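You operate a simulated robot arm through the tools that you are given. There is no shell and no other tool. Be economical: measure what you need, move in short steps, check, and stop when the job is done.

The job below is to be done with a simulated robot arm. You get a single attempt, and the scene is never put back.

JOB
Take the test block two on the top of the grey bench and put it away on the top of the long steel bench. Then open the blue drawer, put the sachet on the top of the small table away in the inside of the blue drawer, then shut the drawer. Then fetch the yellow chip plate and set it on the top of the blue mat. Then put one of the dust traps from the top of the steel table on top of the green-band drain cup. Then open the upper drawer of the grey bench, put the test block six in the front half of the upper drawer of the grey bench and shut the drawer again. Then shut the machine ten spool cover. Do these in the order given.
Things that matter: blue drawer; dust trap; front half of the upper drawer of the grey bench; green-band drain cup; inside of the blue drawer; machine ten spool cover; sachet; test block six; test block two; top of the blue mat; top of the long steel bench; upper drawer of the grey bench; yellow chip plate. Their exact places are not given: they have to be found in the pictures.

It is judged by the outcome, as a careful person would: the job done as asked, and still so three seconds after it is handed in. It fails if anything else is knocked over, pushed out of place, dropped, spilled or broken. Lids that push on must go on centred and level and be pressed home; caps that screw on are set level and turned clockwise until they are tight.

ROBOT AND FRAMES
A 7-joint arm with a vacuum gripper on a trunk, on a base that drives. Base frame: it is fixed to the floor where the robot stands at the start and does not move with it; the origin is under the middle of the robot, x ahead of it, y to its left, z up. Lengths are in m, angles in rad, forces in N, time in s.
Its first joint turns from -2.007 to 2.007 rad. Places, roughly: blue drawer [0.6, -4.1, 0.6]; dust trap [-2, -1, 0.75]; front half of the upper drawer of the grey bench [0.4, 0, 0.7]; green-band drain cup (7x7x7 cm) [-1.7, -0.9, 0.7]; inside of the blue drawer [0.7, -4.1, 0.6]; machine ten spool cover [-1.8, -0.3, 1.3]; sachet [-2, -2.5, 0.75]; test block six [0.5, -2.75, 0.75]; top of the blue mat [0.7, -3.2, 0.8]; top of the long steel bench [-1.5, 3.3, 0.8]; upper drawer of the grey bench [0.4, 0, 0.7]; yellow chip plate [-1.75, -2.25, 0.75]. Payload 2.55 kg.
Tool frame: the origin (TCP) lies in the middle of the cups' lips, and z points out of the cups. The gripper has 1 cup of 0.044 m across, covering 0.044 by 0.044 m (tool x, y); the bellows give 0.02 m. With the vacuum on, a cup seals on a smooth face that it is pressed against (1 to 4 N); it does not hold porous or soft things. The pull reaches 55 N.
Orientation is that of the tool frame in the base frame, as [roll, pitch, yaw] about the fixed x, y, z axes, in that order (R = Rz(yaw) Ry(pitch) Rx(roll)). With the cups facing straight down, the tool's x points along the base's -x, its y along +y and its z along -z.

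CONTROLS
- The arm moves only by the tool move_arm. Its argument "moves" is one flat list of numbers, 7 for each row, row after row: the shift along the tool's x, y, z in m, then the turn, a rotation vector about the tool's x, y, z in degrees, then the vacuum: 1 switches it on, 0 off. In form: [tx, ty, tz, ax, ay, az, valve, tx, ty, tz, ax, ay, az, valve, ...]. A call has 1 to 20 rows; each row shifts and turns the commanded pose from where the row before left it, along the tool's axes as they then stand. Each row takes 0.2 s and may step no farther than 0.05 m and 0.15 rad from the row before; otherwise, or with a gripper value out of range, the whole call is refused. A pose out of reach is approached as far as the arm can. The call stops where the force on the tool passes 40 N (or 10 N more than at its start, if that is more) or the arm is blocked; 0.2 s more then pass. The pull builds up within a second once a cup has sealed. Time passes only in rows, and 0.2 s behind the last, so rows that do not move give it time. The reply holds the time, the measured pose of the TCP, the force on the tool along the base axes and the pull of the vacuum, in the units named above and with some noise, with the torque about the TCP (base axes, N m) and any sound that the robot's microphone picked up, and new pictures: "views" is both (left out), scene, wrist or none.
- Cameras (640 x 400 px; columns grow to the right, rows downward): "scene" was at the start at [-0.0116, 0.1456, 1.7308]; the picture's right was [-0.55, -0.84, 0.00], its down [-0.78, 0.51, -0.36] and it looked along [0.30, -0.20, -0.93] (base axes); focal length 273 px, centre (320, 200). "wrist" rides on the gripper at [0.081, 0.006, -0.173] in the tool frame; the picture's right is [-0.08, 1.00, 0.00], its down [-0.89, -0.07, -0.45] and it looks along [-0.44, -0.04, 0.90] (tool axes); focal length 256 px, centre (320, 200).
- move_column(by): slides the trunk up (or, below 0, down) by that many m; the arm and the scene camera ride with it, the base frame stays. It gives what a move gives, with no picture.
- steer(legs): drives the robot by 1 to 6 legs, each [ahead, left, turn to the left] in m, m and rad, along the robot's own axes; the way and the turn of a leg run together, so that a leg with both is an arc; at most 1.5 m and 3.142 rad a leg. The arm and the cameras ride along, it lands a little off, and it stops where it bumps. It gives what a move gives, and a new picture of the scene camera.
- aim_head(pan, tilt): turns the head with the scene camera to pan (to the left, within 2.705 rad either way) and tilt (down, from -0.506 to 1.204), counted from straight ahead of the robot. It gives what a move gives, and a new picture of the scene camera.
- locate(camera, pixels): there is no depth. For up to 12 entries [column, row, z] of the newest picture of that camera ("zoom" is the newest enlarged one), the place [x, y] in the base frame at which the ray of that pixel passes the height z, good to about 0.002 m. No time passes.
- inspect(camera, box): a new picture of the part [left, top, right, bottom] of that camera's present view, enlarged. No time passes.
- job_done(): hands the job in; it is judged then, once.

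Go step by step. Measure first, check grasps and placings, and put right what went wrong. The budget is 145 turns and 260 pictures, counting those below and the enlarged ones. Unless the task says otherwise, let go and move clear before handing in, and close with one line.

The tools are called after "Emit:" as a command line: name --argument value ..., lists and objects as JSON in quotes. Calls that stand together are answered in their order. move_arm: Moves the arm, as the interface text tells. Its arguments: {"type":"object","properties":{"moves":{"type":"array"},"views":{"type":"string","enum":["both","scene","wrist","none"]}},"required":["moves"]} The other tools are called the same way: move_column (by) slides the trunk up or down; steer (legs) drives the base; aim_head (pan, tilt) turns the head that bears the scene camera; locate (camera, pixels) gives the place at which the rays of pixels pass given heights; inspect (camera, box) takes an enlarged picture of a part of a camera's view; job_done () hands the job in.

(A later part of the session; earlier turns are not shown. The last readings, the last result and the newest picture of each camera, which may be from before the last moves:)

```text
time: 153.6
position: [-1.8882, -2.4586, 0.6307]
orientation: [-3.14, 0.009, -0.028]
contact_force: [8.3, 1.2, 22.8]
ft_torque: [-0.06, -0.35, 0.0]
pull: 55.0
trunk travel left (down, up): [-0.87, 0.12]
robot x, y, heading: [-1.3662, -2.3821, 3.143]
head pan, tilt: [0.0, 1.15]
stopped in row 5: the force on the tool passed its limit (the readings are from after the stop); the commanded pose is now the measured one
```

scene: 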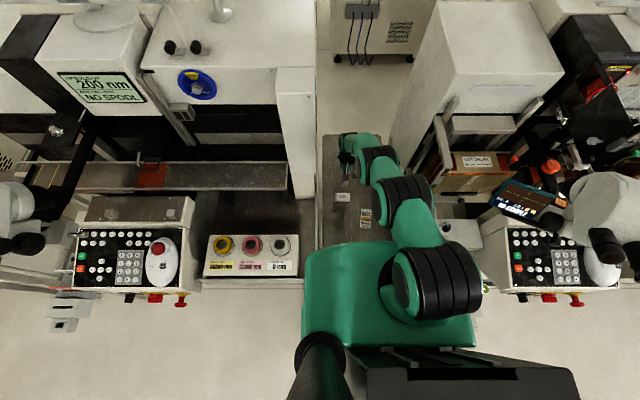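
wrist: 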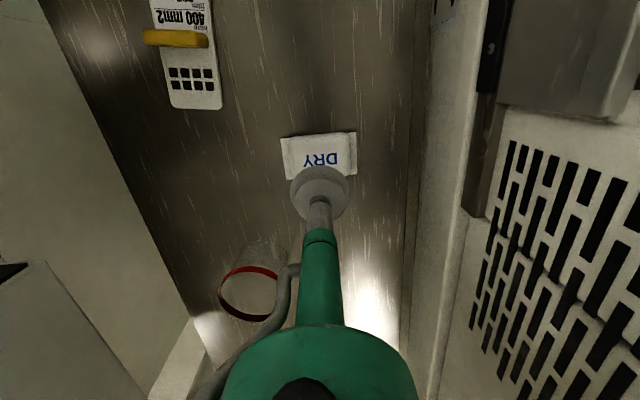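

Pull is 55 N: the sachet is sealed. I lift it straight up.

Emit:
move_arm --moves '[0, 0, -0.02, 0, 0, 0, 1, 0, 0, -0.05, 0, 0, 0, 1, 0, 0, -0.05, 0, 0, 0, 1, 0, 0, -0.05, 0, 0, 0, 1, 0, 0, -0.05, 0, 0, 0, 1, 0, 0, -0.05, 0, 0, 0, 1, 0, 0, -0.05, 0, 0, 0, 1, 0, 0, -0.05, 0, 0, 0, 1]'

```text
time: 155.4
position: [-1.8822, -2.4581, 0.9994]
orientation: [-3.141, 0.005, -0.029]
contact_force: [0.2, -0.2, 0.4]
ft_torque: [-0.01, 0.02, 0.05]
pull: 55.0
trunk travel left (down, up): [-0.87, 0.12]
robot x, y, heading: [-1.3658, -2.3838, 3.136]
head pan, tilt: [0.0, 1.15]
```

scene: 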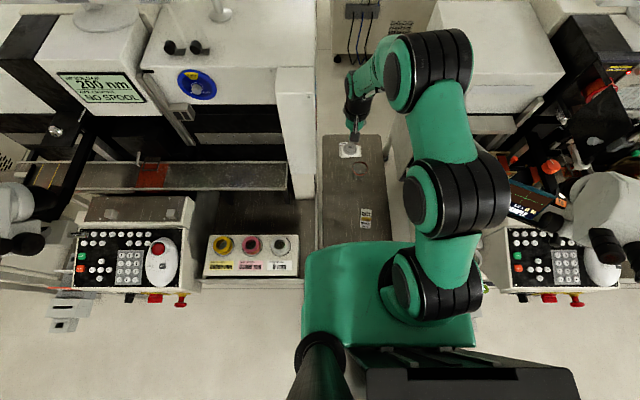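
wrist: 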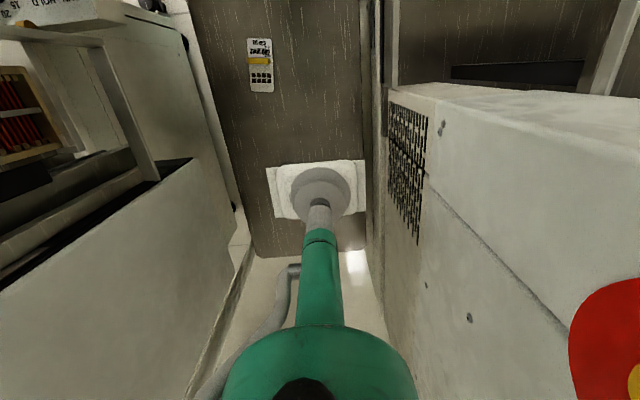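

The sachet is held. I back out of the gap, tuck the arm, turn round and drive to the open drawer.

Emit:
steer --legs '[[-0.7, 0, 0]]'

Emit:
move_arm --moves '[0.045, 0, 0, 0, 0, 0, 1, 0.045, 0, 0, 0, 0, 0, 1, 0.045, 0, 0, 0, 0, 0, 1, 0.035, 0, 0, 0, 0, 0, 1]' --views "none"

Emit:
steer --legs '[[0, 0, 1.57], [1.45, 0, 0], [0, 0, 1.57], [0, -0.2, 0]]'

```text
time: 159.2
position: [-1.1915, -2.4595, 0.999]
orientation: [-3.139, 0.007, -0.028]
contact_force: [-0.7, -0.4, 0.1]
ft_torque: [0.02, 0.0, -0.02]
pull: 54.8
trunk travel left (down, up): [-0.87, 0.12]
robot x, y, heading: [-0.6732, -2.3815, 3.145]
head pan, tilt: [0.0, 1.15]
```

scene: 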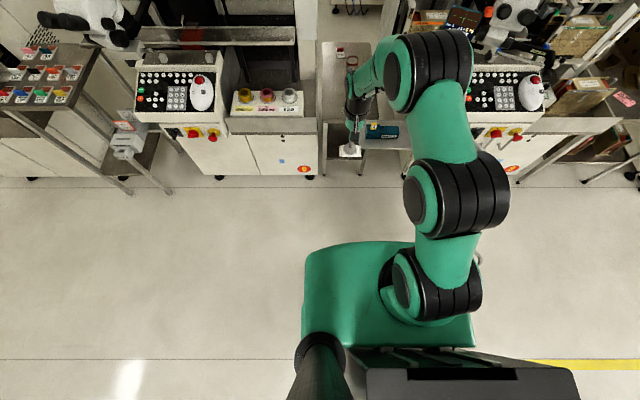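

```text
time: 160.2
position: [-1.021, -2.4634, 0.9952]
orientation: [-3.138, 0.008, -0.03]
contact_force: [-0.1, -0.2, -0.6]
ft_torque: [0.03, -0.01, 0.01]
pull: 54.9
trunk travel left (down, up): [-0.87, 0.12]
robot x, y, heading: [-0.6702, -2.3799, 3.14]
head pan, tilt: [0.0, 1.15]
```

```text
time: 176.3
position: [-0.3196, -3.9504, 0.9967]
orientation: [-3.139, 0.007, 3.116]
contact_force: [0.0, -0.2, -0.5]
ft_torque: [-0.01, -0.01, 0.0]
pull: 54.8
trunk travel left (down, up): [-0.87, 0.12]
robot x, y, heading: [-0.667, -4.034, -0.001]
head pan, tilt: [0.0, 1.15]
```

scene: 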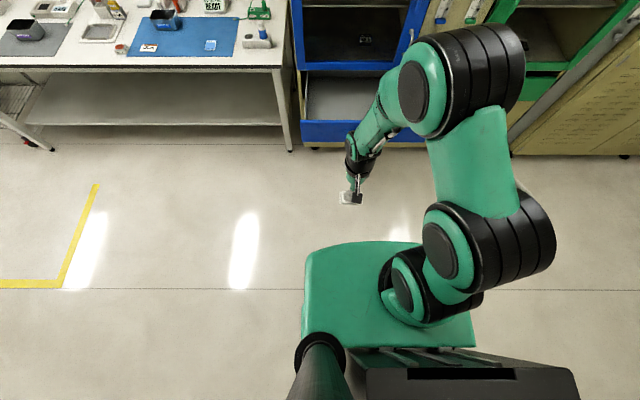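

I drive 0.47 m ahead so the tool comes near the drawer.

Emit:
steer --legs '[[0.47, 0, 0]]'

Emit:
move_arm --moves '[-0.04, 0, 0, 0, 0, 0, 1, -0.04, 0, 0, 0, 0, 0, 1, -0.02, 0, 0, 0, 0, 0, 1]'

```text
time: 179.1
position: [0.1487, -3.9519, 0.9952]
orientation: [-3.14, 0.005, 3.114]
contact_force: [-0.4, 0.0, 0.2]
ft_torque: [0.03, 0.0, 0.0]
pull: 54.6
trunk travel left (down, up): [-0.87, 0.12]
robot x, y, heading: [-0.1999, -4.0331, -0.002]
head pan, tilt: [0.0, 1.15]
```

scene: 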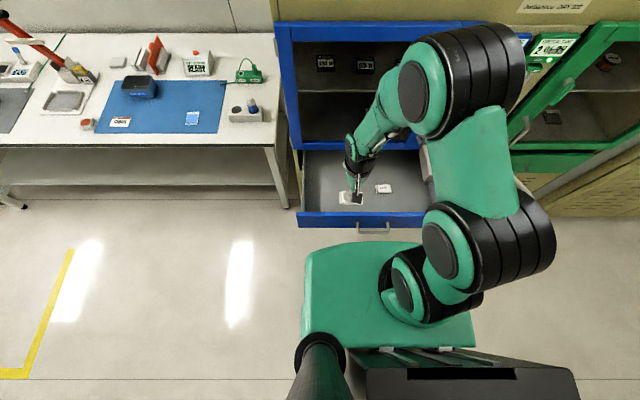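

```text
time: 179.9
position: [0.2515, -3.9555, 0.9965]
orientation: [-3.14, 0.005, 3.114]
contact_force: [0.5, -0.7, 0.6]
ft_torque: [-0.02, 0.05, 0.02]
pull: 54.5
trunk travel left (down, up): [-0.87, 0.12]
robot x, y, heading: [-0.1964, -4.0352, 0.003]
head pan, tilt: [0.0, 1.15]
```

scene: 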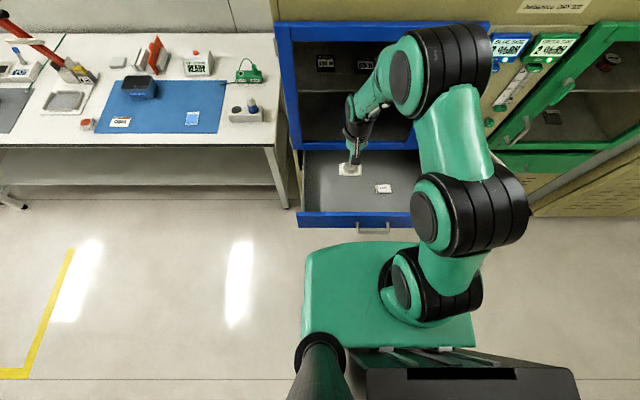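
wrist: 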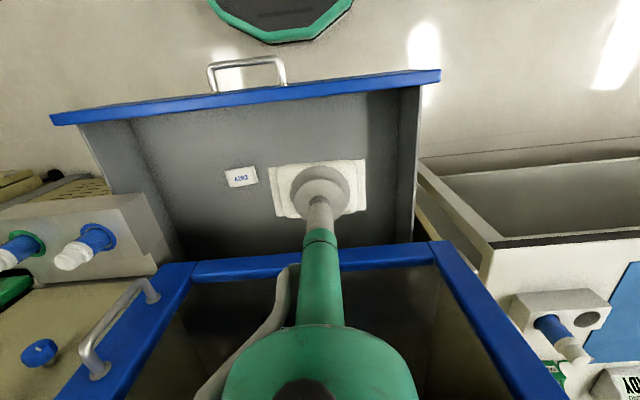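

Emit:
locate --camera "scene" --pixels '[[383, 188, 0.6], [297, 213, 0.73], [302, 152, 0.73], [315, 180, 0.6], [360, 210, 0.73]]'

Emit:
locate --camera "wrist" --pixels '[[241, 177, 0.6], [438, 72, 0.73], [413, 250, 0.6], [250, 88, 0.73], [395, 92, 0.6]]'

```text
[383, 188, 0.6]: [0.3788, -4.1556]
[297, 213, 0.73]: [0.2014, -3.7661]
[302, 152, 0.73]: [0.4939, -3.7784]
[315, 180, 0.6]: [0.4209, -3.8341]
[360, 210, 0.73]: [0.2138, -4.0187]
```

```text
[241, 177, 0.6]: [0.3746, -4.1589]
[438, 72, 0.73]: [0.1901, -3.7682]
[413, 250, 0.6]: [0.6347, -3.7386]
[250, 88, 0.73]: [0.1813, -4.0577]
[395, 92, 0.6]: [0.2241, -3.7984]
```

Existing sachet is at (0.376, -4.157). I'll set ours at about (0.33, -3.96): 5 cm closer with the base, then lower to 0.70.

Emit:
steer --legs '[[0.05, 0, 0]]'

Emit:
move_arm --moves '[-0.03, -0.003, 0, 0, 0, 0, 1, 0, 0, 0.05, 0, 0, 0, 1, 0, 0, 0.05, 0, 0, 0, 1, 0, 0, 0.05, 0, 0, 0, 1, 0, 0, 0.05, 0, 0, 0, 1, 0, 0, 0.05, 0, 0, 0, 1, 0, 0, 0.04, 0, 0, 0, 1]'

```text
time: 180.8
position: [0.3006, -3.9545, 0.9951]
orientation: [-3.139, 0.007, 3.114]
contact_force: [-0.3, -0.3, 0.4]
ft_torque: [0.01, 0.02, 0.02]
pull: 55.3
trunk travel left (down, up): [-0.87, 0.12]
robot x, y, heading: [-0.1527, -4.0358, 0.001]
head pan, tilt: [0.0, 1.15]
```

scene: 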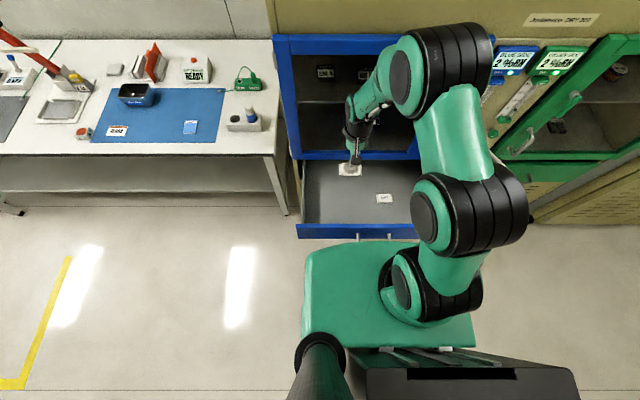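

```text
time: 182.4
position: [0.3308, -3.9572, 0.7085]
orientation: [-3.139, 0.005, 3.113]
contact_force: [0.1, 0.0, -0.2]
ft_torque: [0.02, 0.04, -0.01]
pull: 55.1
trunk travel left (down, up): [-0.87, 0.12]
robot x, y, heading: [-0.1519, -4.0332, 0.0]
head pan, tilt: [0.0, 1.15]
```

scene: 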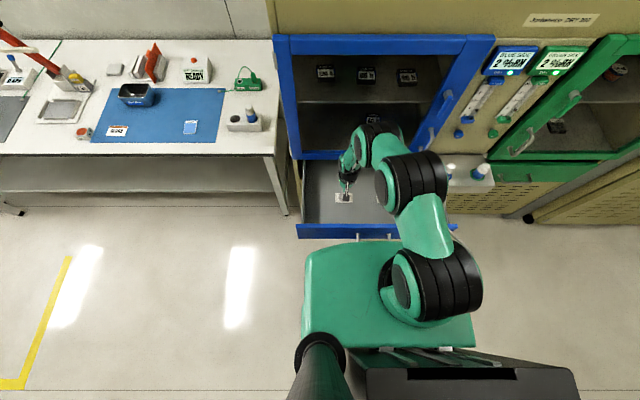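
wrist: 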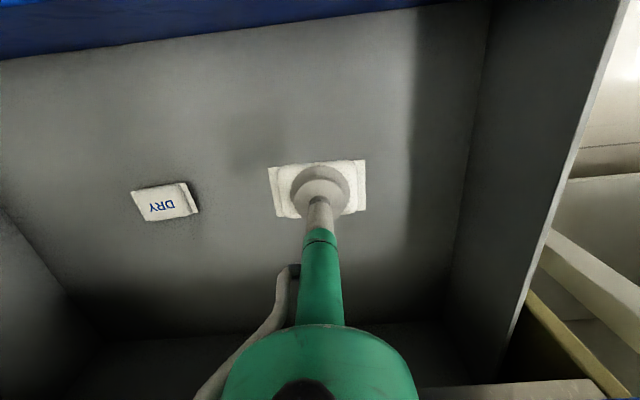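

Emit:
move_arm --moves '[0, 0, 0.03, 0, 0, 0, 1, 0, 0, 0.02, 0, 0, 0, 1, 0, 0, 0.01, 0, 0, 0, 1, 0, 0, 0.007, 0, 0, 0, 1, 0, 0, 0.007, 0, 0, 0, 1]' --views "none"

```text
time: 183.6
position: [0.3311, -3.9595, 0.6314]
orientation: [-3.14, 0.006, 3.117]
contact_force: [-0.4, -0.1, 0.1]
ft_torque: [-0.01, 0.03, -0.07]
pull: 54.7
trunk travel left (down, up): [-0.87, 0.12]
robot x, y, heading: [-0.1521, -4.0325, 0.001]
head pan, tilt: [0.0, 1.15]
```

Emit:
move_arm --moves '[0, 0, 0.006, 0, 0, 0, 1, 0, 0, 0.006, 0, 0, 0, 1, 0, 0, 0.005, 0, 0, 0, 1, 0, 0, 0.005, 0, 0, 0, 1]' --views "none"

```text
time: 184.6
position: [0.3325, -3.9594, 0.6096]
orientation: [-3.14, 0.007, 3.118]
contact_force: [1.1, -0.2, -0.8]
ft_torque: [0.03, 0.0, -0.02]
pull: 54.9
trunk travel left (down, up): [-0.87, 0.12]
robot x, y, heading: [-0.1505, -4.0364, 0.0]
head pan, tilt: [0.0, 1.15]
```

Emit:
move_arm --moves '[0, 0, 0.005, 0, 0, 0, 1, 0, 0, 0.005, 0, 0, 0, 1, 0, 0, 0.005, 0, 0, 0, 1, 0, 0, 0.004, 0, 0, 0, 1]' --views "wrist"

```text
time: 185.4
position: [0.3417, -3.9592, 0.603]
orientation: [3.14, 0.021, 3.114]
contact_force: [-2.4, -5.7, 21.0]
ft_torque: [0.03, 0.47, 0.1]
pull: 54.9
trunk travel left (down, up): [-0.87, 0.12]
robot x, y, heading: [-0.1507, -4.0329, -0.003]
head pan, tilt: [0.0, 1.15]
stopped in row 3: the force on the tool passed its limit (the readings are from after the stop); the commanded pose is now the measured one
```

wrist: 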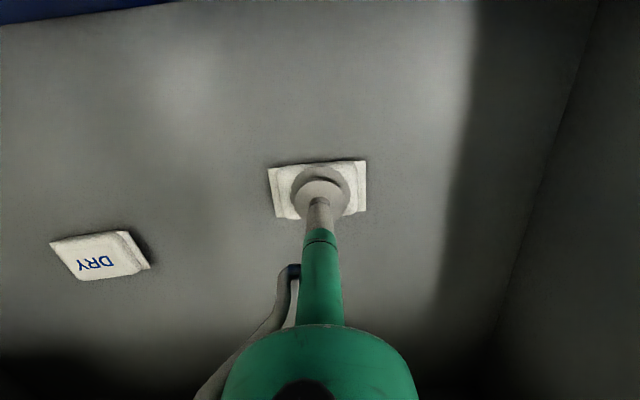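

Sachet rests on the drawer floor. I release, lift clear, and draw back.

Emit:
move_arm --moves '[0, 0, -0.002, 0, 0, 0, 0, 0, 0, 0, 0, 0, 0, 0, 0, 0, 0, 0, 0, 0, 0, 0, 0, 0, 0, 0, 0, 0, 0, 0, -0.01, 0, 0, 0, 0, 0, 0, -0.04, 0, 0, 0, 0, 0, 0, -0.05, 0, 0, 0, 0, 0, 0, -0.05, 0, 0, 0, 0, 0, 0, -0.05, 0, 0, 0, 0, 0, 0, -0.05, 0, 0, 0, 0, 0, 0, -0.05, 0, 0, 0, 0, 0, 0, -0.05, 0, 0, 0, 0, 0, 0, -0.04, 0, 0, 0, 0]'

```text
time: 188.2
position: [0.3314, -3.9608, 0.9934]
orientation: [-3.141, 0.015, 3.114]
contact_force: [-0.2, -0.1, 0.8]
ft_torque: [0.02, -0.04, 0.01]
pull: 0.0
trunk travel left (down, up): [-0.87, 0.12]
robot x, y, heading: [-0.1485, -4.0338, -0.001]
head pan, tilt: [0.0, 1.15]
```

scene: 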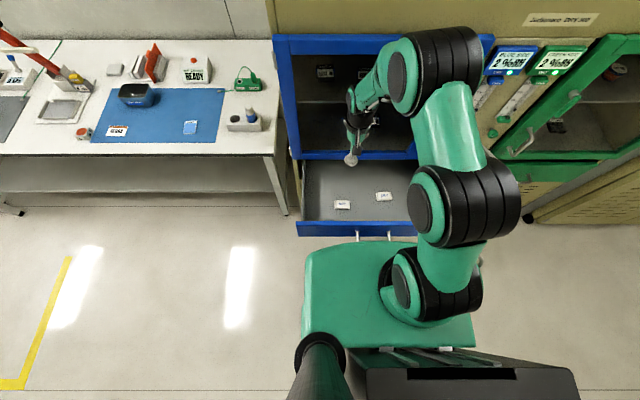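
wrist: 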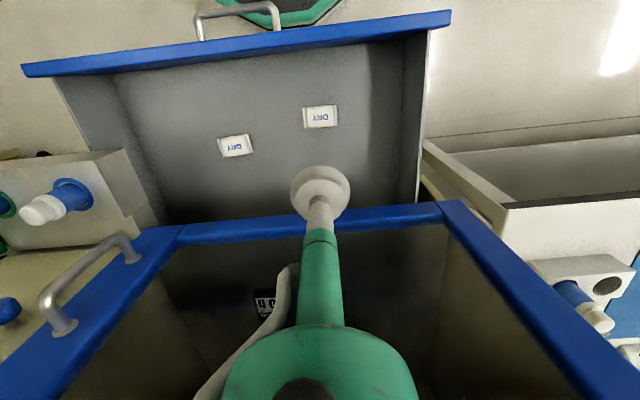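

Both sachets lie in the drawer. I back off and pitch the tool forward again to push the drawer shut.

Emit:
steer --legs '[[-0.55, 0, 0]]'

Emit:
move_arm --moves '[-0.024, 0, 0, 0, -8.2, 0, 0, -0.0238, 0, 0.0033, 0, -8.2, 0, 0, -0.023, 0, 0.0066, 0, -8.2, 0, 0, -0.0218, 0, 0.01, 0, -8.2, 0, 0, -0.02, 0, 0.013, 0, -8.2, 0, 0, -0.018, 0, 0.0157, 0, -8.2, 0, 0, -0.0157, 0, 0.018, 0, -8.2, 0, 0, -0.013, 0, 0.02, 0, -8.2, 0, 0, -0.01, 0, 0.022, 0, -8.2, 0, 0, -0.0066, 0, 0.023, 0, -8.2, 0, 0, -0.003, 0, 0.024, 0, -7, 0, 0]' --views "none"

Emit:
move_column --by -0.3

Emit:
aim_head --pan 0.2 --tilt 0.8

```text
time: 191.4
position: [-0.2251, -3.9569, 0.9917]
orientation: [-3.141, 0.018, 3.124]
contact_force: [0.2, 0.8, -0.4]
ft_torque: [0.02, 0.0, 0.0]
pull: 0.0
trunk travel left (down, up): [-0.87, 0.12]
robot x, y, heading: [-0.7089, -4.0366, 0.008]
head pan, tilt: [0.0, 1.15]
```

scene: 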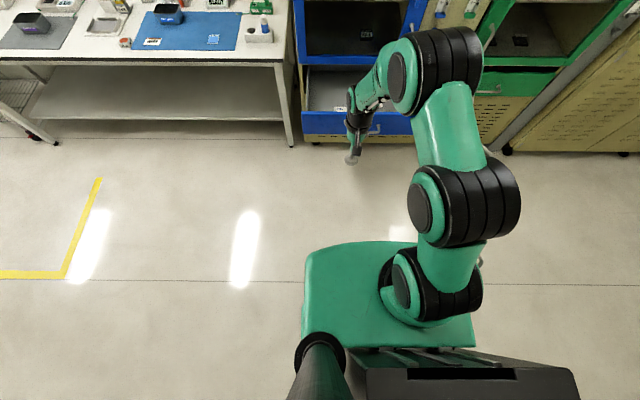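

```text
time: 193.8
position: [0.0253, -3.9754, 0.9887]
orientation: [-2.689, 1.506, -2.735]
contact_force: [0.6, -0.3, -0.7]
ft_torque: [0.02, 0.05, -0.06]
pull: 0.0
out of reach, approached as far as the arm can: row 5, 6
trunk travel left (down, up): [-0.87, 0.12]
robot x, y, heading: [-0.7099, -4.039, 0.009]
head pan, tilt: [0.0, 1.15]
```

```text
time: 196.8
position: [0.0227, -3.9753, 0.6879]
orientation: [-2.703, 1.503, -2.749]
contact_force: [-0.1, 0.2, -0.3]
ft_torque: [0.0, 0.03, 0.01]
pull: 0.0
trunk travel left (down, up): [-0.57, 0.42]
robot x, y, heading: [-0.7081, -4.0369, 0.009]
head pan, tilt: [0.0, 1.15]
```

```text
time: 197.6
position: [0.0235, -3.9748, 0.687]
orientation: [-2.704, 1.503, -2.75]
contact_force: [0.0, -0.7, 0.7]
ft_torque: [0.02, 0.0, 0.0]
pull: 0.1
trunk travel left (down, up): [-0.57, 0.42]
robot x, y, heading: [-0.7091, -4.0381, 0.011]
head pan, tilt: [0.201, 0.799]
```

scene: 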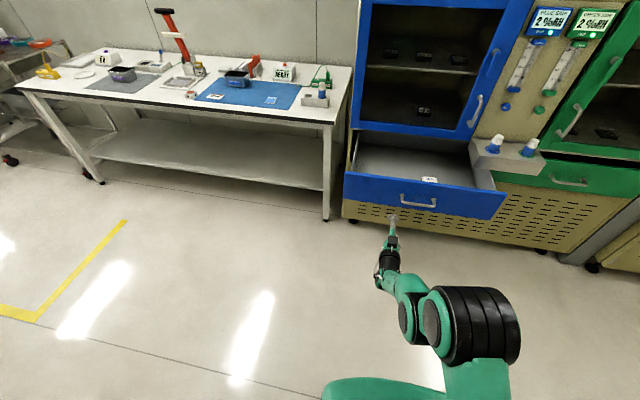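

I centre on the drawer (y ≈ -4.06, above the handle) and push ahead.

Emit:
move_column --by 0.017

Emit:
steer --legs '[[0.0, -0.09, 0], [0.3, 0, 0]]'

```text
time: 198.3
position: [0.0228, -3.9753, 0.7043]
orientation: [-2.705, 1.503, -2.75]
contact_force: [0.1, 0.3, 0.1]
ft_torque: [0.0, -0.01, -0.02]
pull: 0.1
trunk travel left (down, up): [-0.587, 0.403]
robot x, y, heading: [-0.7109, -4.0358, 0.009]
head pan, tilt: [0.201, 0.799]
```

```text
time: 201.0
position: [0.319, -4.0672, 0.7056]
orientation: [-2.696, 1.503, -2.75]
contact_force: [-1.6, 0.4, 0.9]
ft_torque: [0.0, 0.01, -0.03]
pull: 0.0
trunk travel left (down, up): [-0.587, 0.403]
robot x, y, heading: [-0.4141, -4.1204, 0.004]
head pan, tilt: [0.201, 0.799]
```

scene: 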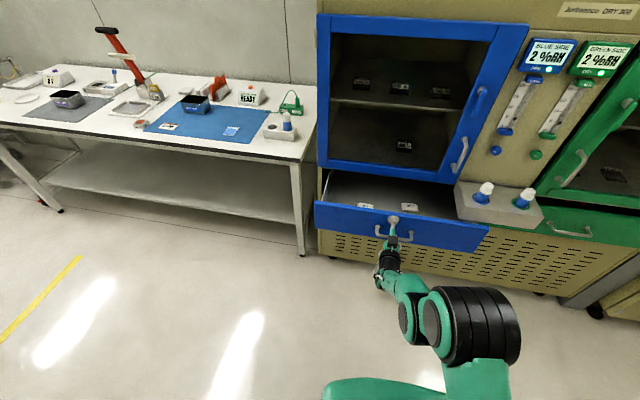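

The drawer is being pushed in smoothly. I continue.

Emit:
steer --legs '[[0.18, 0, 0]]'

```text
time: 202.6
position: [0.4889, -4.0679, 0.7037]
orientation: [-2.683, 1.505, -2.734]
contact_force: [-6.6, -0.2, 1.8]
ft_torque: [0.02, 0.04, 0.0]
pull: 0.0
trunk travel left (down, up): [-0.587, 0.403]
robot x, y, heading: [-0.242, -4.1231, -0.001]
head pan, tilt: [0.201, 0.799]
stopped in leg 1: the force on the tool passed its limit (the readings are from after the stop); the commanded pose is now the measured one
```

scene: 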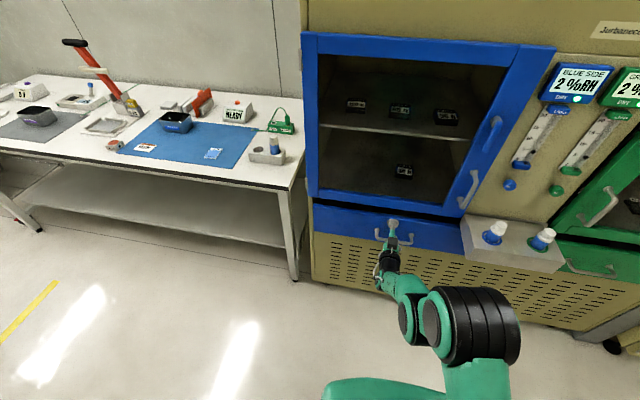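

The tool stopped at x = 0.489, where the front stood when shut. I back off, raise and fold the tool down again.

Emit:
steer --legs '[[-0.4, 0, 0]]'

Emit:
inspect --camera "scene" --box '[300, 100, 560, 280]'

Emit:
move_column --by 0.27

Emit:
move_arm --moves '[0, 0, -0.04, 0, 8.2, 0, 0, 0.006, 0, -0.04, 0, 8.2, 0, 0, 0.011, 0, -0.038, 0, 8.2, 0, 0, 0.016, 0, -0.036, 0, 8.2, 0, 0, 0.021, 0, -0.034, 0, 8.2, 0, 0, 0, 0, 0, 0, 8.2, 0, 0, 0, 0, 0, 0, 8.2, 0, 0, 0, 0, 0, 0, 8.2, 0, 0, 0, 0, 0, 0, 8.2, 0, 0, 0, 0, 0, 0, 8.2, 0, 0, 0, 0, 0, 0, 4, 0, 0, 0.045, 0, 0, 0, 0, 0, 0, 0.045, 0, 0, 0, 0, 0, 0, 0.045, 0, 0, 0, 0, 0, 0]' --views "none"

```text
time: 205.1
position: [0.0881, -4.066, 0.7043]
orientation: [-2.679, 1.505, -2.73]
contact_force: [-0.2, 0.3, -0.5]
ft_torque: [0.0, 0.03, -0.02]
pull: 0.1
trunk travel left (down, up): [-0.587, 0.403]
robot x, y, heading: [-0.642, -4.1245, 0.008]
head pan, tilt: [0.201, 0.799]
```

scene: 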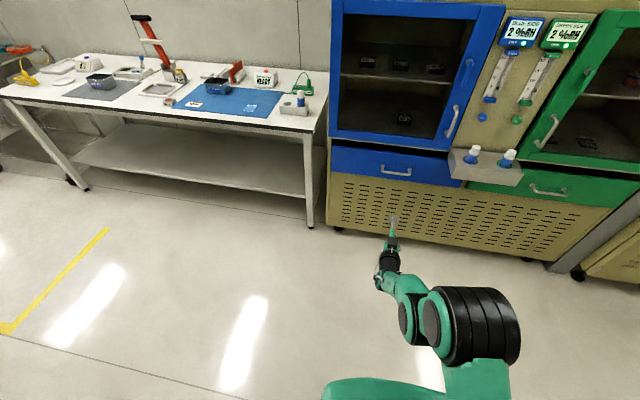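

```text
2.22 times, centred on (430, 190) of scene
```

zoom: 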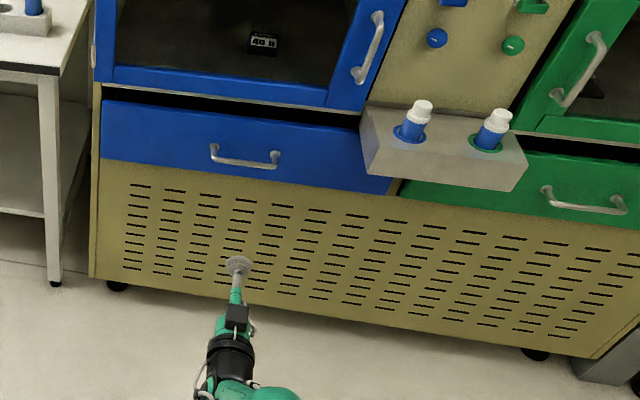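

```text
time: 207.8
position: [0.0875, -4.065, 0.9727]
orientation: [-2.683, 1.505, -2.731]
contact_force: [-0.3, -0.1, -0.2]
ft_torque: [0.01, 0.01, -0.01]
pull: 0.1
trunk travel left (down, up): [-0.857, 0.133]
robot x, y, heading: [-0.6414, -4.1261, 0.002]
head pan, tilt: [0.201, 0.799]
```

```text
time: 210.8
position: [-0.249, -4.0497, 0.9867]
orientation: [-3.112, 0.009, 3.095]
contact_force: [-0.8, -0.6, 0.4]
ft_torque: [-0.01, -0.01, -0.03]
pull: 0.1
trunk travel left (down, up): [-0.857, 0.133]
robot x, y, heading: [-0.6435, -4.1271, 0.005]
head pan, tilt: [0.201, 0.799]
```

The blue drawer is flush like its neighbour. I level the tool and drive back to the small table for the yellow chip plate.

Emit:
move_arm --moves '[0.02, 0, 0.0, -1.7, 0, 0, 0]' --views "none"

Emit:
steer --legs '[[0, 0, 1.566], [1.4, 0, 0], [0.34, 0, 0], [0, 0, 1.57]]'

```text
time: 211.2
position: [-0.2666, -4.0489, 0.9847]
orientation: [-3.141, 0.012, 3.092]
contact_force: [-0.3, -0.3, -0.2]
ft_torque: [0.03, -0.06, 0.05]
pull: 0.0
trunk travel left (down, up): [-0.857, 0.133]
robot x, y, heading: [-0.6403, -4.1238, 0.006]
head pan, tilt: [0.201, 0.799]
```

```text
time: 227.8
position: [-1.0512, -2.4498, 0.9835]
orientation: [-3.141, 0.011, -0.029]
contact_force: [0.1, 0.4, 0.0]
ft_torque: [0.01, -0.02, 0.0]
pull: 0.0
trunk travel left (down, up): [-0.857, 0.133]
robot x, y, heading: [-0.6747, -2.366, -3.118]
head pan, tilt: [0.201, 0.799]
```

scene: 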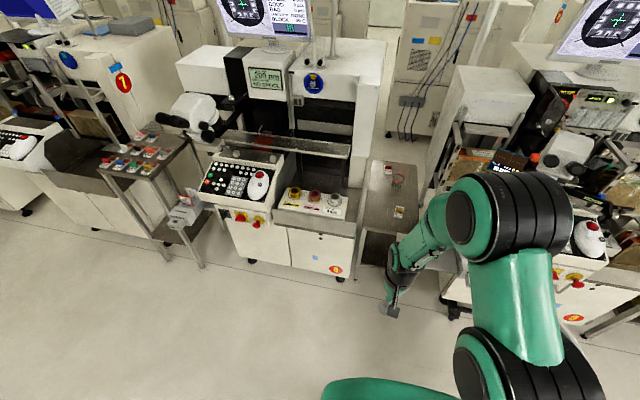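

Emit:
steer --legs '[[0, 0.015, -0.024], [0.59, 0, 0]]'

Emit:
move_arm --moves '[-0.035, -0.02, 0, 0, 0, 0, 0, -0.035, -0.02, 0, 0, 0, 0, 0, -0.03, -0.02, 0, 0, 0, 0, 0, 0, 0, 0.04, 0, 0, 0, 0]'

```text
time: 231.5
position: [-1.6399, -2.4587, 0.9838]
orientation: [3.14, 0.01, -0.046]
contact_force: [-0.5, 0.4, -0.3]
ft_torque: [0.02, -0.03, -0.01]
pull: 0.0
trunk travel left (down, up): [-0.857, 0.133]
robot x, y, heading: [-1.2637, -2.3819, -3.135]
head pan, tilt: [0.201, 0.799]
```

scene: 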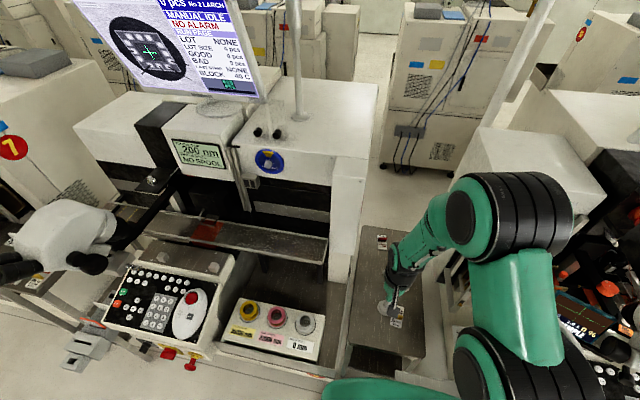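

```text
time: 232.5
position: [-1.7383, -2.394, 0.9446]
orientation: [3.141, 0.011, -0.048]
contact_force: [-0.7, 0.1, -0.7]
ft_torque: [0.03, -0.04, 0.01]
pull: 0.1
trunk travel left (down, up): [-0.857, 0.133]
robot x, y, heading: [-1.2629, -2.3832, -3.138]
head pan, tilt: [0.201, 0.799]
```

scene: 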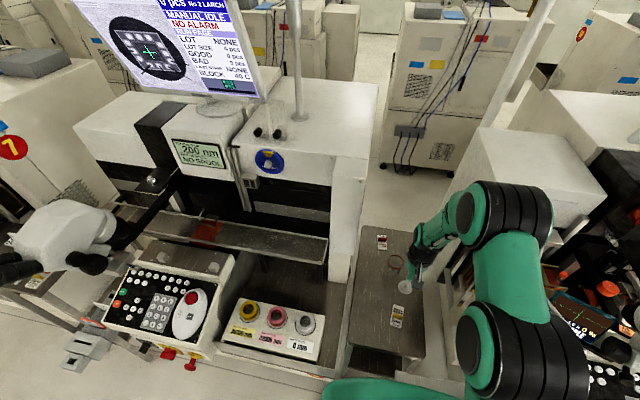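
wrist: 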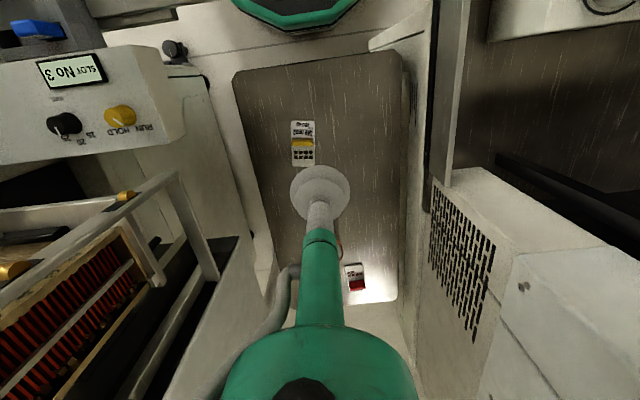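

Emit:
inspect --camera "wrist" --box '[270, 100, 340, 180]'

Emit:
inspect --camera "scene" --box '[360, 220, 440, 340]'

Emit:
locate --camera "wrist" --pixels '[[302, 143, 0.62], [292, 122, 0.615], [313, 122, 0.615], [293, 166, 0.615], [316, 166, 0.615], [303, 141, 0.62]]'

```text
5.00 times, centred on (305, 140) of wrist
```

zoom: 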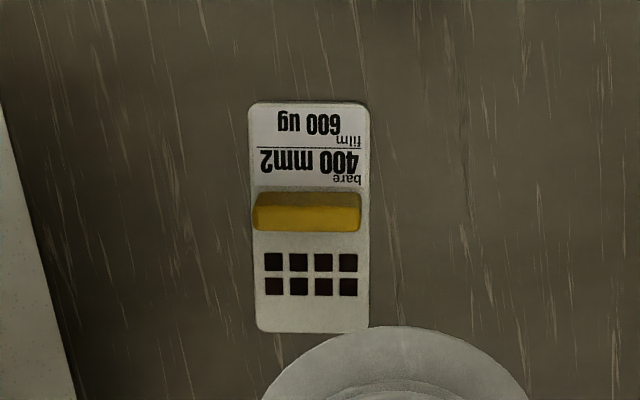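

```text
3.33 times, centred on (400, 280) of scene
```

zoom: 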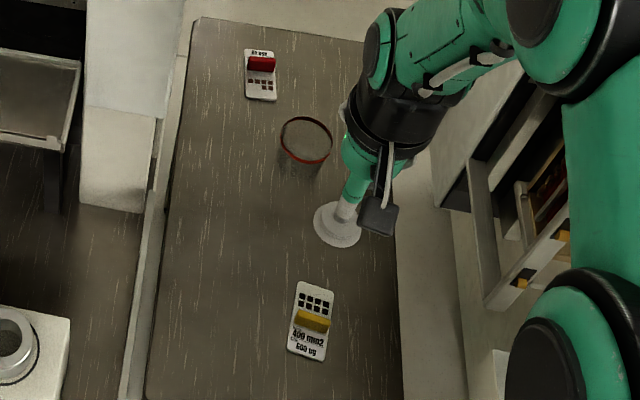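

```text
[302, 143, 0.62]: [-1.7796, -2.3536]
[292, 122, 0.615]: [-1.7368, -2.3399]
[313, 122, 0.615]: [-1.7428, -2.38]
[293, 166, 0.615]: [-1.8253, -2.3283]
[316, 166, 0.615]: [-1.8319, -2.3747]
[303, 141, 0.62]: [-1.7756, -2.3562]
```

The plate is 4.5 × 9 cm with a raised yellow bar; the flat label half is nearest the robot. I go over the label half at (-1.755, -2.358) and lower to have a close look.

Emit:
move_arm --moves '[-0.0184, -0.0352, 0.02, 0, -0.6, 0, 0, 0, 0, 0.05, 0, 0, 0, 0, 0, 0, 0.05, 0, 0, 0, 0, 0, 0, 0.05, 0, 0, 0, 0, 0, 0, 0.05, 0, 0, 0, 0, 0, 0, 0.035, 0, 0, 0, 0]' --views "none"

Emit:
inspect --camera "wrist" --box '[240, 100, 400, 260]'

```text
time: 233.9
position: [-1.7571, -2.3573, 0.6892]
orientation: [-3.141, 0.024, -0.046]
contact_force: [-0.8, 0.4, 0.0]
ft_torque: [0.01, -0.03, -0.01]
pull: 0.0
trunk travel left (down, up): [-0.857, 0.133]
robot x, y, heading: [-1.2667, -2.3812, -3.138]
head pan, tilt: [0.201, 0.799]
```

```text
2.50 times, centred on (320, 180) of wrist
```

zoom: 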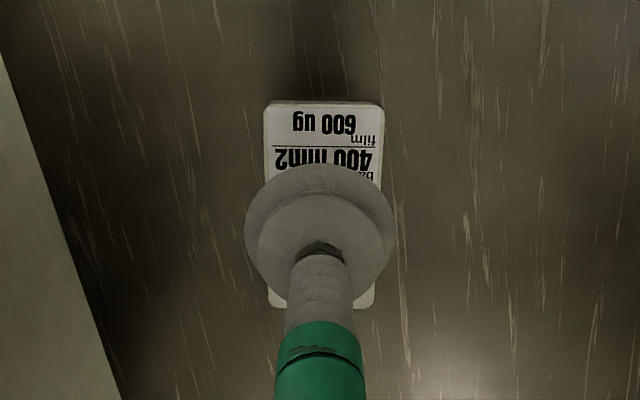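

Emit:
locate --camera "wrist" --pixels '[[298, 140, 0.618], [344.8, 141.2, 0.618], [300, 222.8, 0.618], [342, 221.2, 0.618]]'

```text
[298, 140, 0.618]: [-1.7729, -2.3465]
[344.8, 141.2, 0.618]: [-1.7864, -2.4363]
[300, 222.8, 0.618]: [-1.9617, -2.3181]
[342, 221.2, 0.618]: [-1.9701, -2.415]
```

Emit:
locate --camera "zoom" --pixels '[[265, 101, 0.618], [382, 104, 0.618], [270, 307, 0.618], [375, 304, 0.618], [323, 125, 0.618], [323, 165, 0.618]]'

```text
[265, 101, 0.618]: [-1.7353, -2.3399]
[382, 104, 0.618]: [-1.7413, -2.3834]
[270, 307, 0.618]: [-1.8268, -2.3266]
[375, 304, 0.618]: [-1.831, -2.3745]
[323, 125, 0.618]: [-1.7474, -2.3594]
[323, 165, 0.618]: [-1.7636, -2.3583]
```

Correct frame now: label centre is (-1.7555, -2.3595). I fine-shift, level, and descend with the vacuum on.

Emit:
move_arm --moves '[0.002, 0.002, 0.03, 0, 1.3, 0, 1, 0, 0, 0.02, 0, 0, 0, 1, 0, 0, 0.008, 0, 0, 0, 1, 0, 0, 0.004, 0, 0, 0, 1, 0, 0, 0.003, 0, 0, 0, 1, 0, 0, 0, 0, 0, 0, 1, 0, 0, 0, 0, 0, 0, 1]' --views "none"

```text
time: 235.5
position: [-1.7571, -2.3605, 0.6265]
orientation: [3.142, 0.002, -0.048]
contact_force: [2.5, -2.8, 17.9]
ft_torque: [0.13, 0.38, 0.07]
pull: 0.1
trunk travel left (down, up): [-0.857, 0.133]
robot x, y, heading: [-1.2618, -2.3825, -3.133]
head pan, tilt: [0.201, 0.799]
```

Contact but no seal – the cup likely rides on the bar. I lift slightly, shift 4 mm toward the plate's near end and press again.

Emit:
move_arm --moves '[0, 0, -0.015, 0, 0, 0, 1, 0.004, -0.0005, 0, 0, 0, 0, 1, 0, 0, 0.01, 0, 0, 0, 1, 0, 0, 0.005, 0, 0, 0, 1, 0, 0, 0.003, 0, 0, 0, 1, 0, 0, 0, 0, 0, 0, 1, 0, 0, 0, 0, 0, 0, 1]' --views "wrist"

Emit:
inspect --camera "wrist" --box '[260, 120, 380, 240]'

```text
time: 236.9
position: [-1.7537, -2.3597, 0.6274]
orientation: [3.141, 0.002, -0.046]
contact_force: [11.9, -2.1, 30.2]
ft_torque: [0.15, 0.83, 0.03]
pull: 0.0
trunk travel left (down, up): [-0.857, 0.133]
robot x, y, heading: [-1.2626, -2.3839, -3.139]
head pan, tilt: [0.201, 0.799]
stopped in row 7: the force on the tool passed its limit (the readings are from after the stop); the commanded pose is now the measured one
```

wrist: 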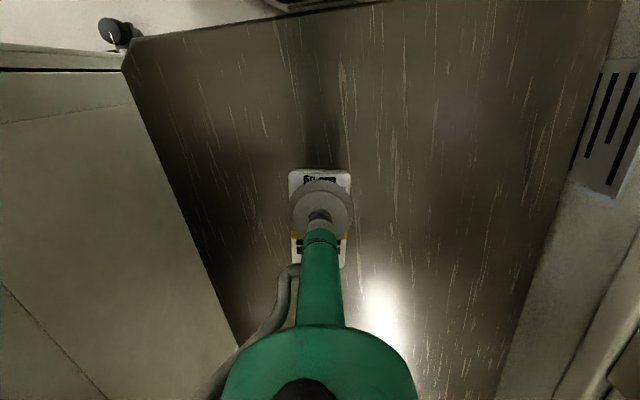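

```text
3.33 times, centred on (320, 180) of wrist
```

zoom: 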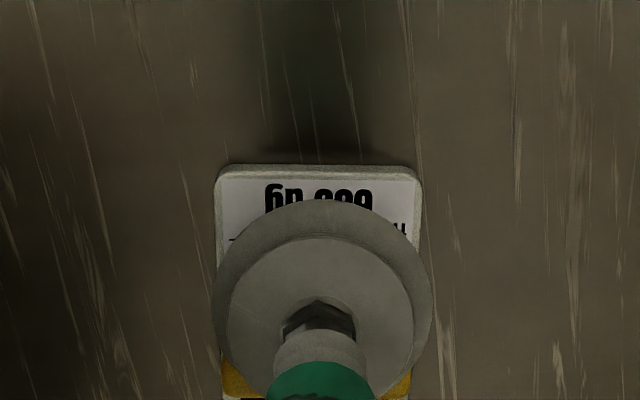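

The picture shows the cup still 4–10 mm inside the near edge, overlapping the bar. I shift 7 mm more toward the near edge and retry.

Emit:
move_arm --moves '[0, 0, -0.02, 0, 0, 0, 1, 0.008, 0, 0, 0, 0, 0, 1, 0, 0, 0.014, 0, 0, 0, 1, 0, 0, 0.004, 0, 0, 0, 1, 0, 0, 0.002, 0, 0, 0, 1, 0, 0, 0.002, 0, 0, 0, 1, 0, 0, 0, 0, 0, 0, 1, 0, 0, 0, 0, 0, 0, 1]' --views "none"

Emit:
inspect --camera "wrist" --box '[260, 120, 380, 240]'

```text
time: 238.7
position: [-1.7475, -2.3595, 0.6236]
orientation: [-3.141, 0.009, -0.047]
contact_force: [6.9, -3.2, 33.9]
ft_torque: [0.17, 0.96, 0.04]
pull: 0.0
trunk travel left (down, up): [-0.857, 0.133]
robot x, y, heading: [-1.2644, -2.3826, -3.135]
head pan, tilt: [0.201, 0.799]
```

```text
3.33 times, centred on (320, 180) of wrist
```

zoom: 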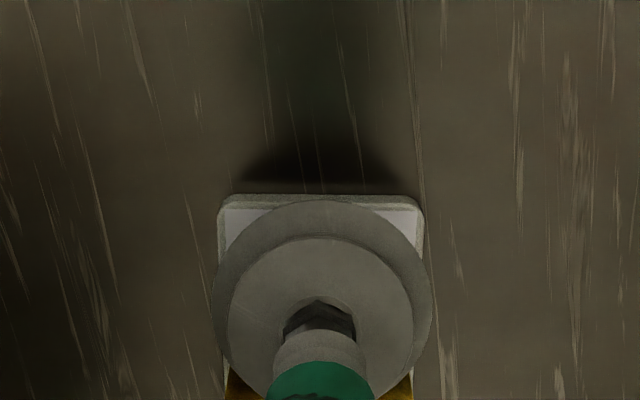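

No seal on the label side. I lift 7 cm and re-measure the plate and the other (chip) half.

Emit:
move_arm --moves '[0, 0, -0.03, 0, 0, 0, 0, 0, 0, -0.04, 0, 0, 0, 0, 0.045, 0, -0.03, 0, 0, 0, 0, 0.045, 0, -0.03, 0, 0, 0, 0]' --views "none"

Emit:
inspect --camera "wrist" --box '[260, 150, 380, 330]'

Emit:
inspect --camera "scene" --box '[370, 270, 430, 340]'

```text
refused: row 3 steps farther than a row can; nothing moved
```

```text
2.22 times, centred on (320, 240) of wrist
```

zoom: 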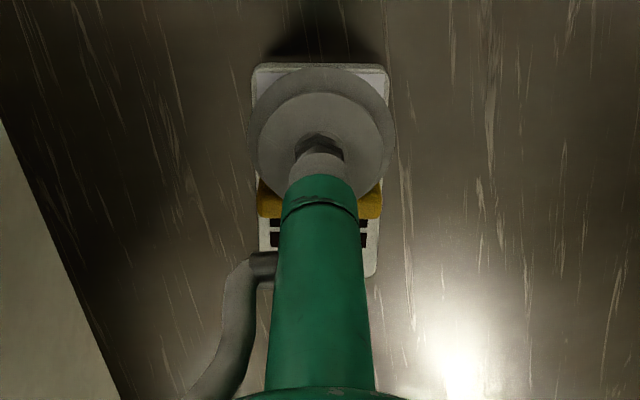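

```text
5.71 times, centred on (400, 305) of scene
```

zoom: 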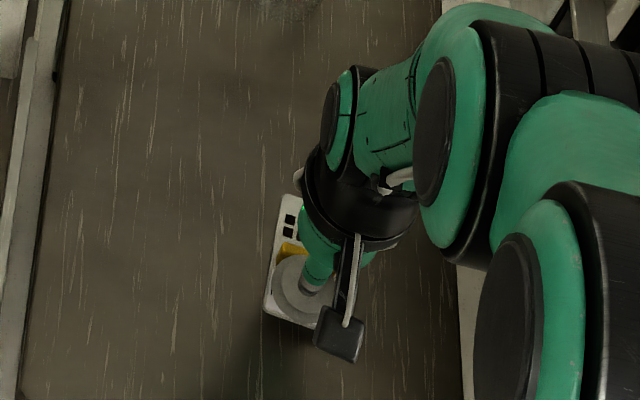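

Emit:
move_arm --moves '[0, 0, -0.03, 0, 0, 0, 0, 0, 0, -0.04, 0, 0, 0, 0, 0.035, 0, -0.03, 0, 0, 0, 0, 0.035, 0, -0.03, 0, 0, 0, 0]' --views "none"

Emit:
inspect --camera "wrist" --box '[260, 130, 380, 330]'

Emit:
inspect --camera "scene" --box '[370, 270, 430, 340]'

```text
time: 239.7
position: [-1.6739, -2.3646, 0.7543]
orientation: [3.141, 0.0, -0.047]
contact_force: [0.2, -0.5, -1.0]
ft_torque: [0.0, 0.05, -0.01]
pull: 0.1
trunk travel left (down, up): [-0.857, 0.133]
robot x, y, heading: [-1.2655, -2.3814, -3.137]
head pan, tilt: [0.201, 0.799]
```

```text
2.00 times, centred on (320, 230) of wrist
```

zoom: 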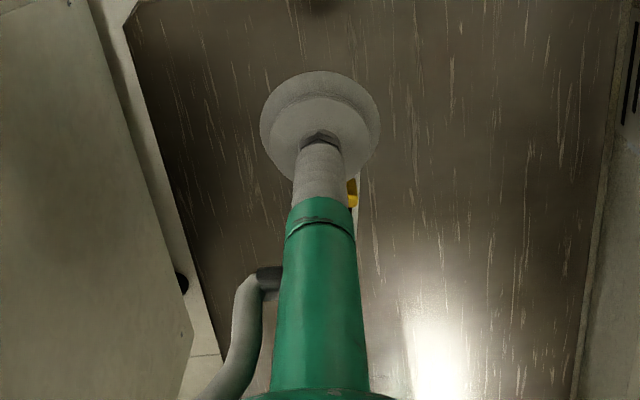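

```text
5.71 times, centred on (400, 305) of scene
```

zoom: 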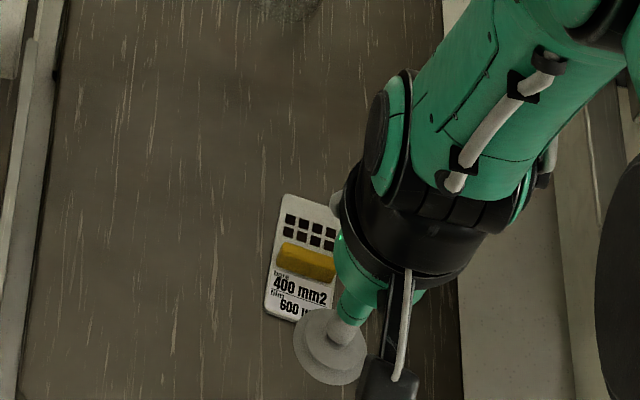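

Emit:
locate --camera "zoom" --pixels '[[286, 194, 0.618], [340, 208, 0.618], [266, 312, 0.618], [282, 243, 0.618], [282, 243, 0.628], [277, 271, 0.618], [335, 283, 0.618], [312, 201, 0.618], [310, 227, 0.618]]'

```text
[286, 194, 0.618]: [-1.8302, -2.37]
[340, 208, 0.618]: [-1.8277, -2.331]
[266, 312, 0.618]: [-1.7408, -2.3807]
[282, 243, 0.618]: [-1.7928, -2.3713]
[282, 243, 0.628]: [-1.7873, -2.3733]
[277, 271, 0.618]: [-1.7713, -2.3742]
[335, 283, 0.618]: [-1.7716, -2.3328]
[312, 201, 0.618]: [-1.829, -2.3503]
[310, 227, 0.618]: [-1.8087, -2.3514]
```

The geometry shows the bar is ~2 cm tall, so the chip half (x -1.781…-1.829, 4.8 cm) is the place that fits the cup. I drive 3 cm closer and go over (-1.806, -2.352).

Emit:
steer --legs '[[0.04, 0, 0]]'

Emit:
move_arm --moves '[-0.046, -0.002, 0, 0, 0, 0, 0, -0.046, -0.004, 0, 0, 0, 0, 0, 0, 0, 0.03, 0, 0, 0, 0]' --views "none"

Emit:
inspect --camera "wrist" --box '[240, 100, 400, 260]'

```text
time: 240.6
position: [-1.7166, -2.3645, 0.7527]
orientation: [3.141, 0.0, -0.047]
contact_force: [-0.1, -0.2, -0.5]
ft_torque: [-0.02, -0.05, 0.0]
pull: 0.1
trunk travel left (down, up): [-0.857, 0.133]
robot x, y, heading: [-1.3035, -2.3872, -3.135]
head pan, tilt: [0.201, 0.799]
```

scene: 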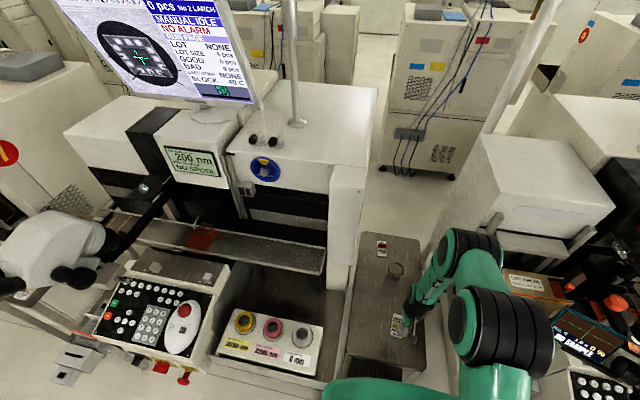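

```text
time: 241.4
position: [-1.8073, -2.3531, 0.7239]
orientation: [3.14, 0.002, -0.048]
contact_force: [-0.9, 0.4, 0.2]
ft_torque: [0.01, 0.03, -0.03]
pull: 0.1
trunk travel left (down, up): [-0.857, 0.133]
robot x, y, heading: [-1.3039, -2.3843, -3.135]
head pan, tilt: [0.201, 0.799]
```

```text
2.50 times, centred on (320, 180) of wrist
```

zoom: 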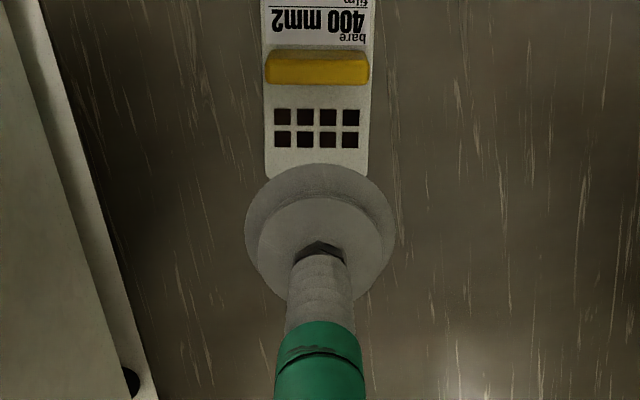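

Emit:
locate --camera "zoom" --pixels '[[318, 178, 0.618], [318, 85, 0.638], [318, 85, 0.618], [318, 128, 0.618], [266, 130, 0.618], [370, 130, 0.618], [318, 50, 0.618]]'

```text
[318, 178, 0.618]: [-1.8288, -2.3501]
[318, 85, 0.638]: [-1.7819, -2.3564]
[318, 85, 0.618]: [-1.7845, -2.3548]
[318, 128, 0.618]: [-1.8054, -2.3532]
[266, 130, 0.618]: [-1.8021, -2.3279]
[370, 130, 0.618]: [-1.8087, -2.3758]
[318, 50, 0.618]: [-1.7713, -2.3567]
```

Centre (-1.806, -2.353) is right under the cup. I descend with the vacuum on.

Emit:
move_arm --moves '[0, 0, 0.04, 0, 0, 0, 1, 0, 0, 0.04, 0, 0, 0, 1, 0, 0, 0.01, 0, 0, 0, 1, 0, 0, 0.005, 0, 0, 0, 1, 0, 0, 0.004, 0, 0, 0, 1, 0, 0, 0, 0, 0, 0, 1, 0, 0, 0, 0, 0, 0, 1]' --views "wrist"

```text
time: 243.0
position: [-1.8041, -2.3539, 0.6243]
orientation: [-3.14, -0.002, -0.046]
contact_force: [9.8, -4.7, 13.7]
ft_torque: [-0.02, -0.04, -0.03]
pull: 55.0
trunk travel left (down, up): [-0.857, 0.133]
robot x, y, heading: [-1.3015, -2.382, -3.14]
head pan, tilt: [0.201, 0.799]
```

wrist: 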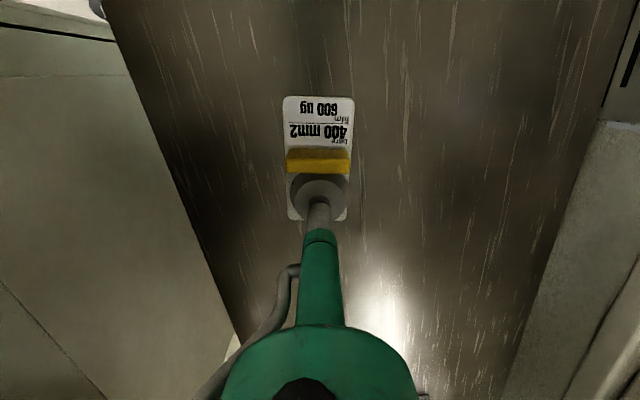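

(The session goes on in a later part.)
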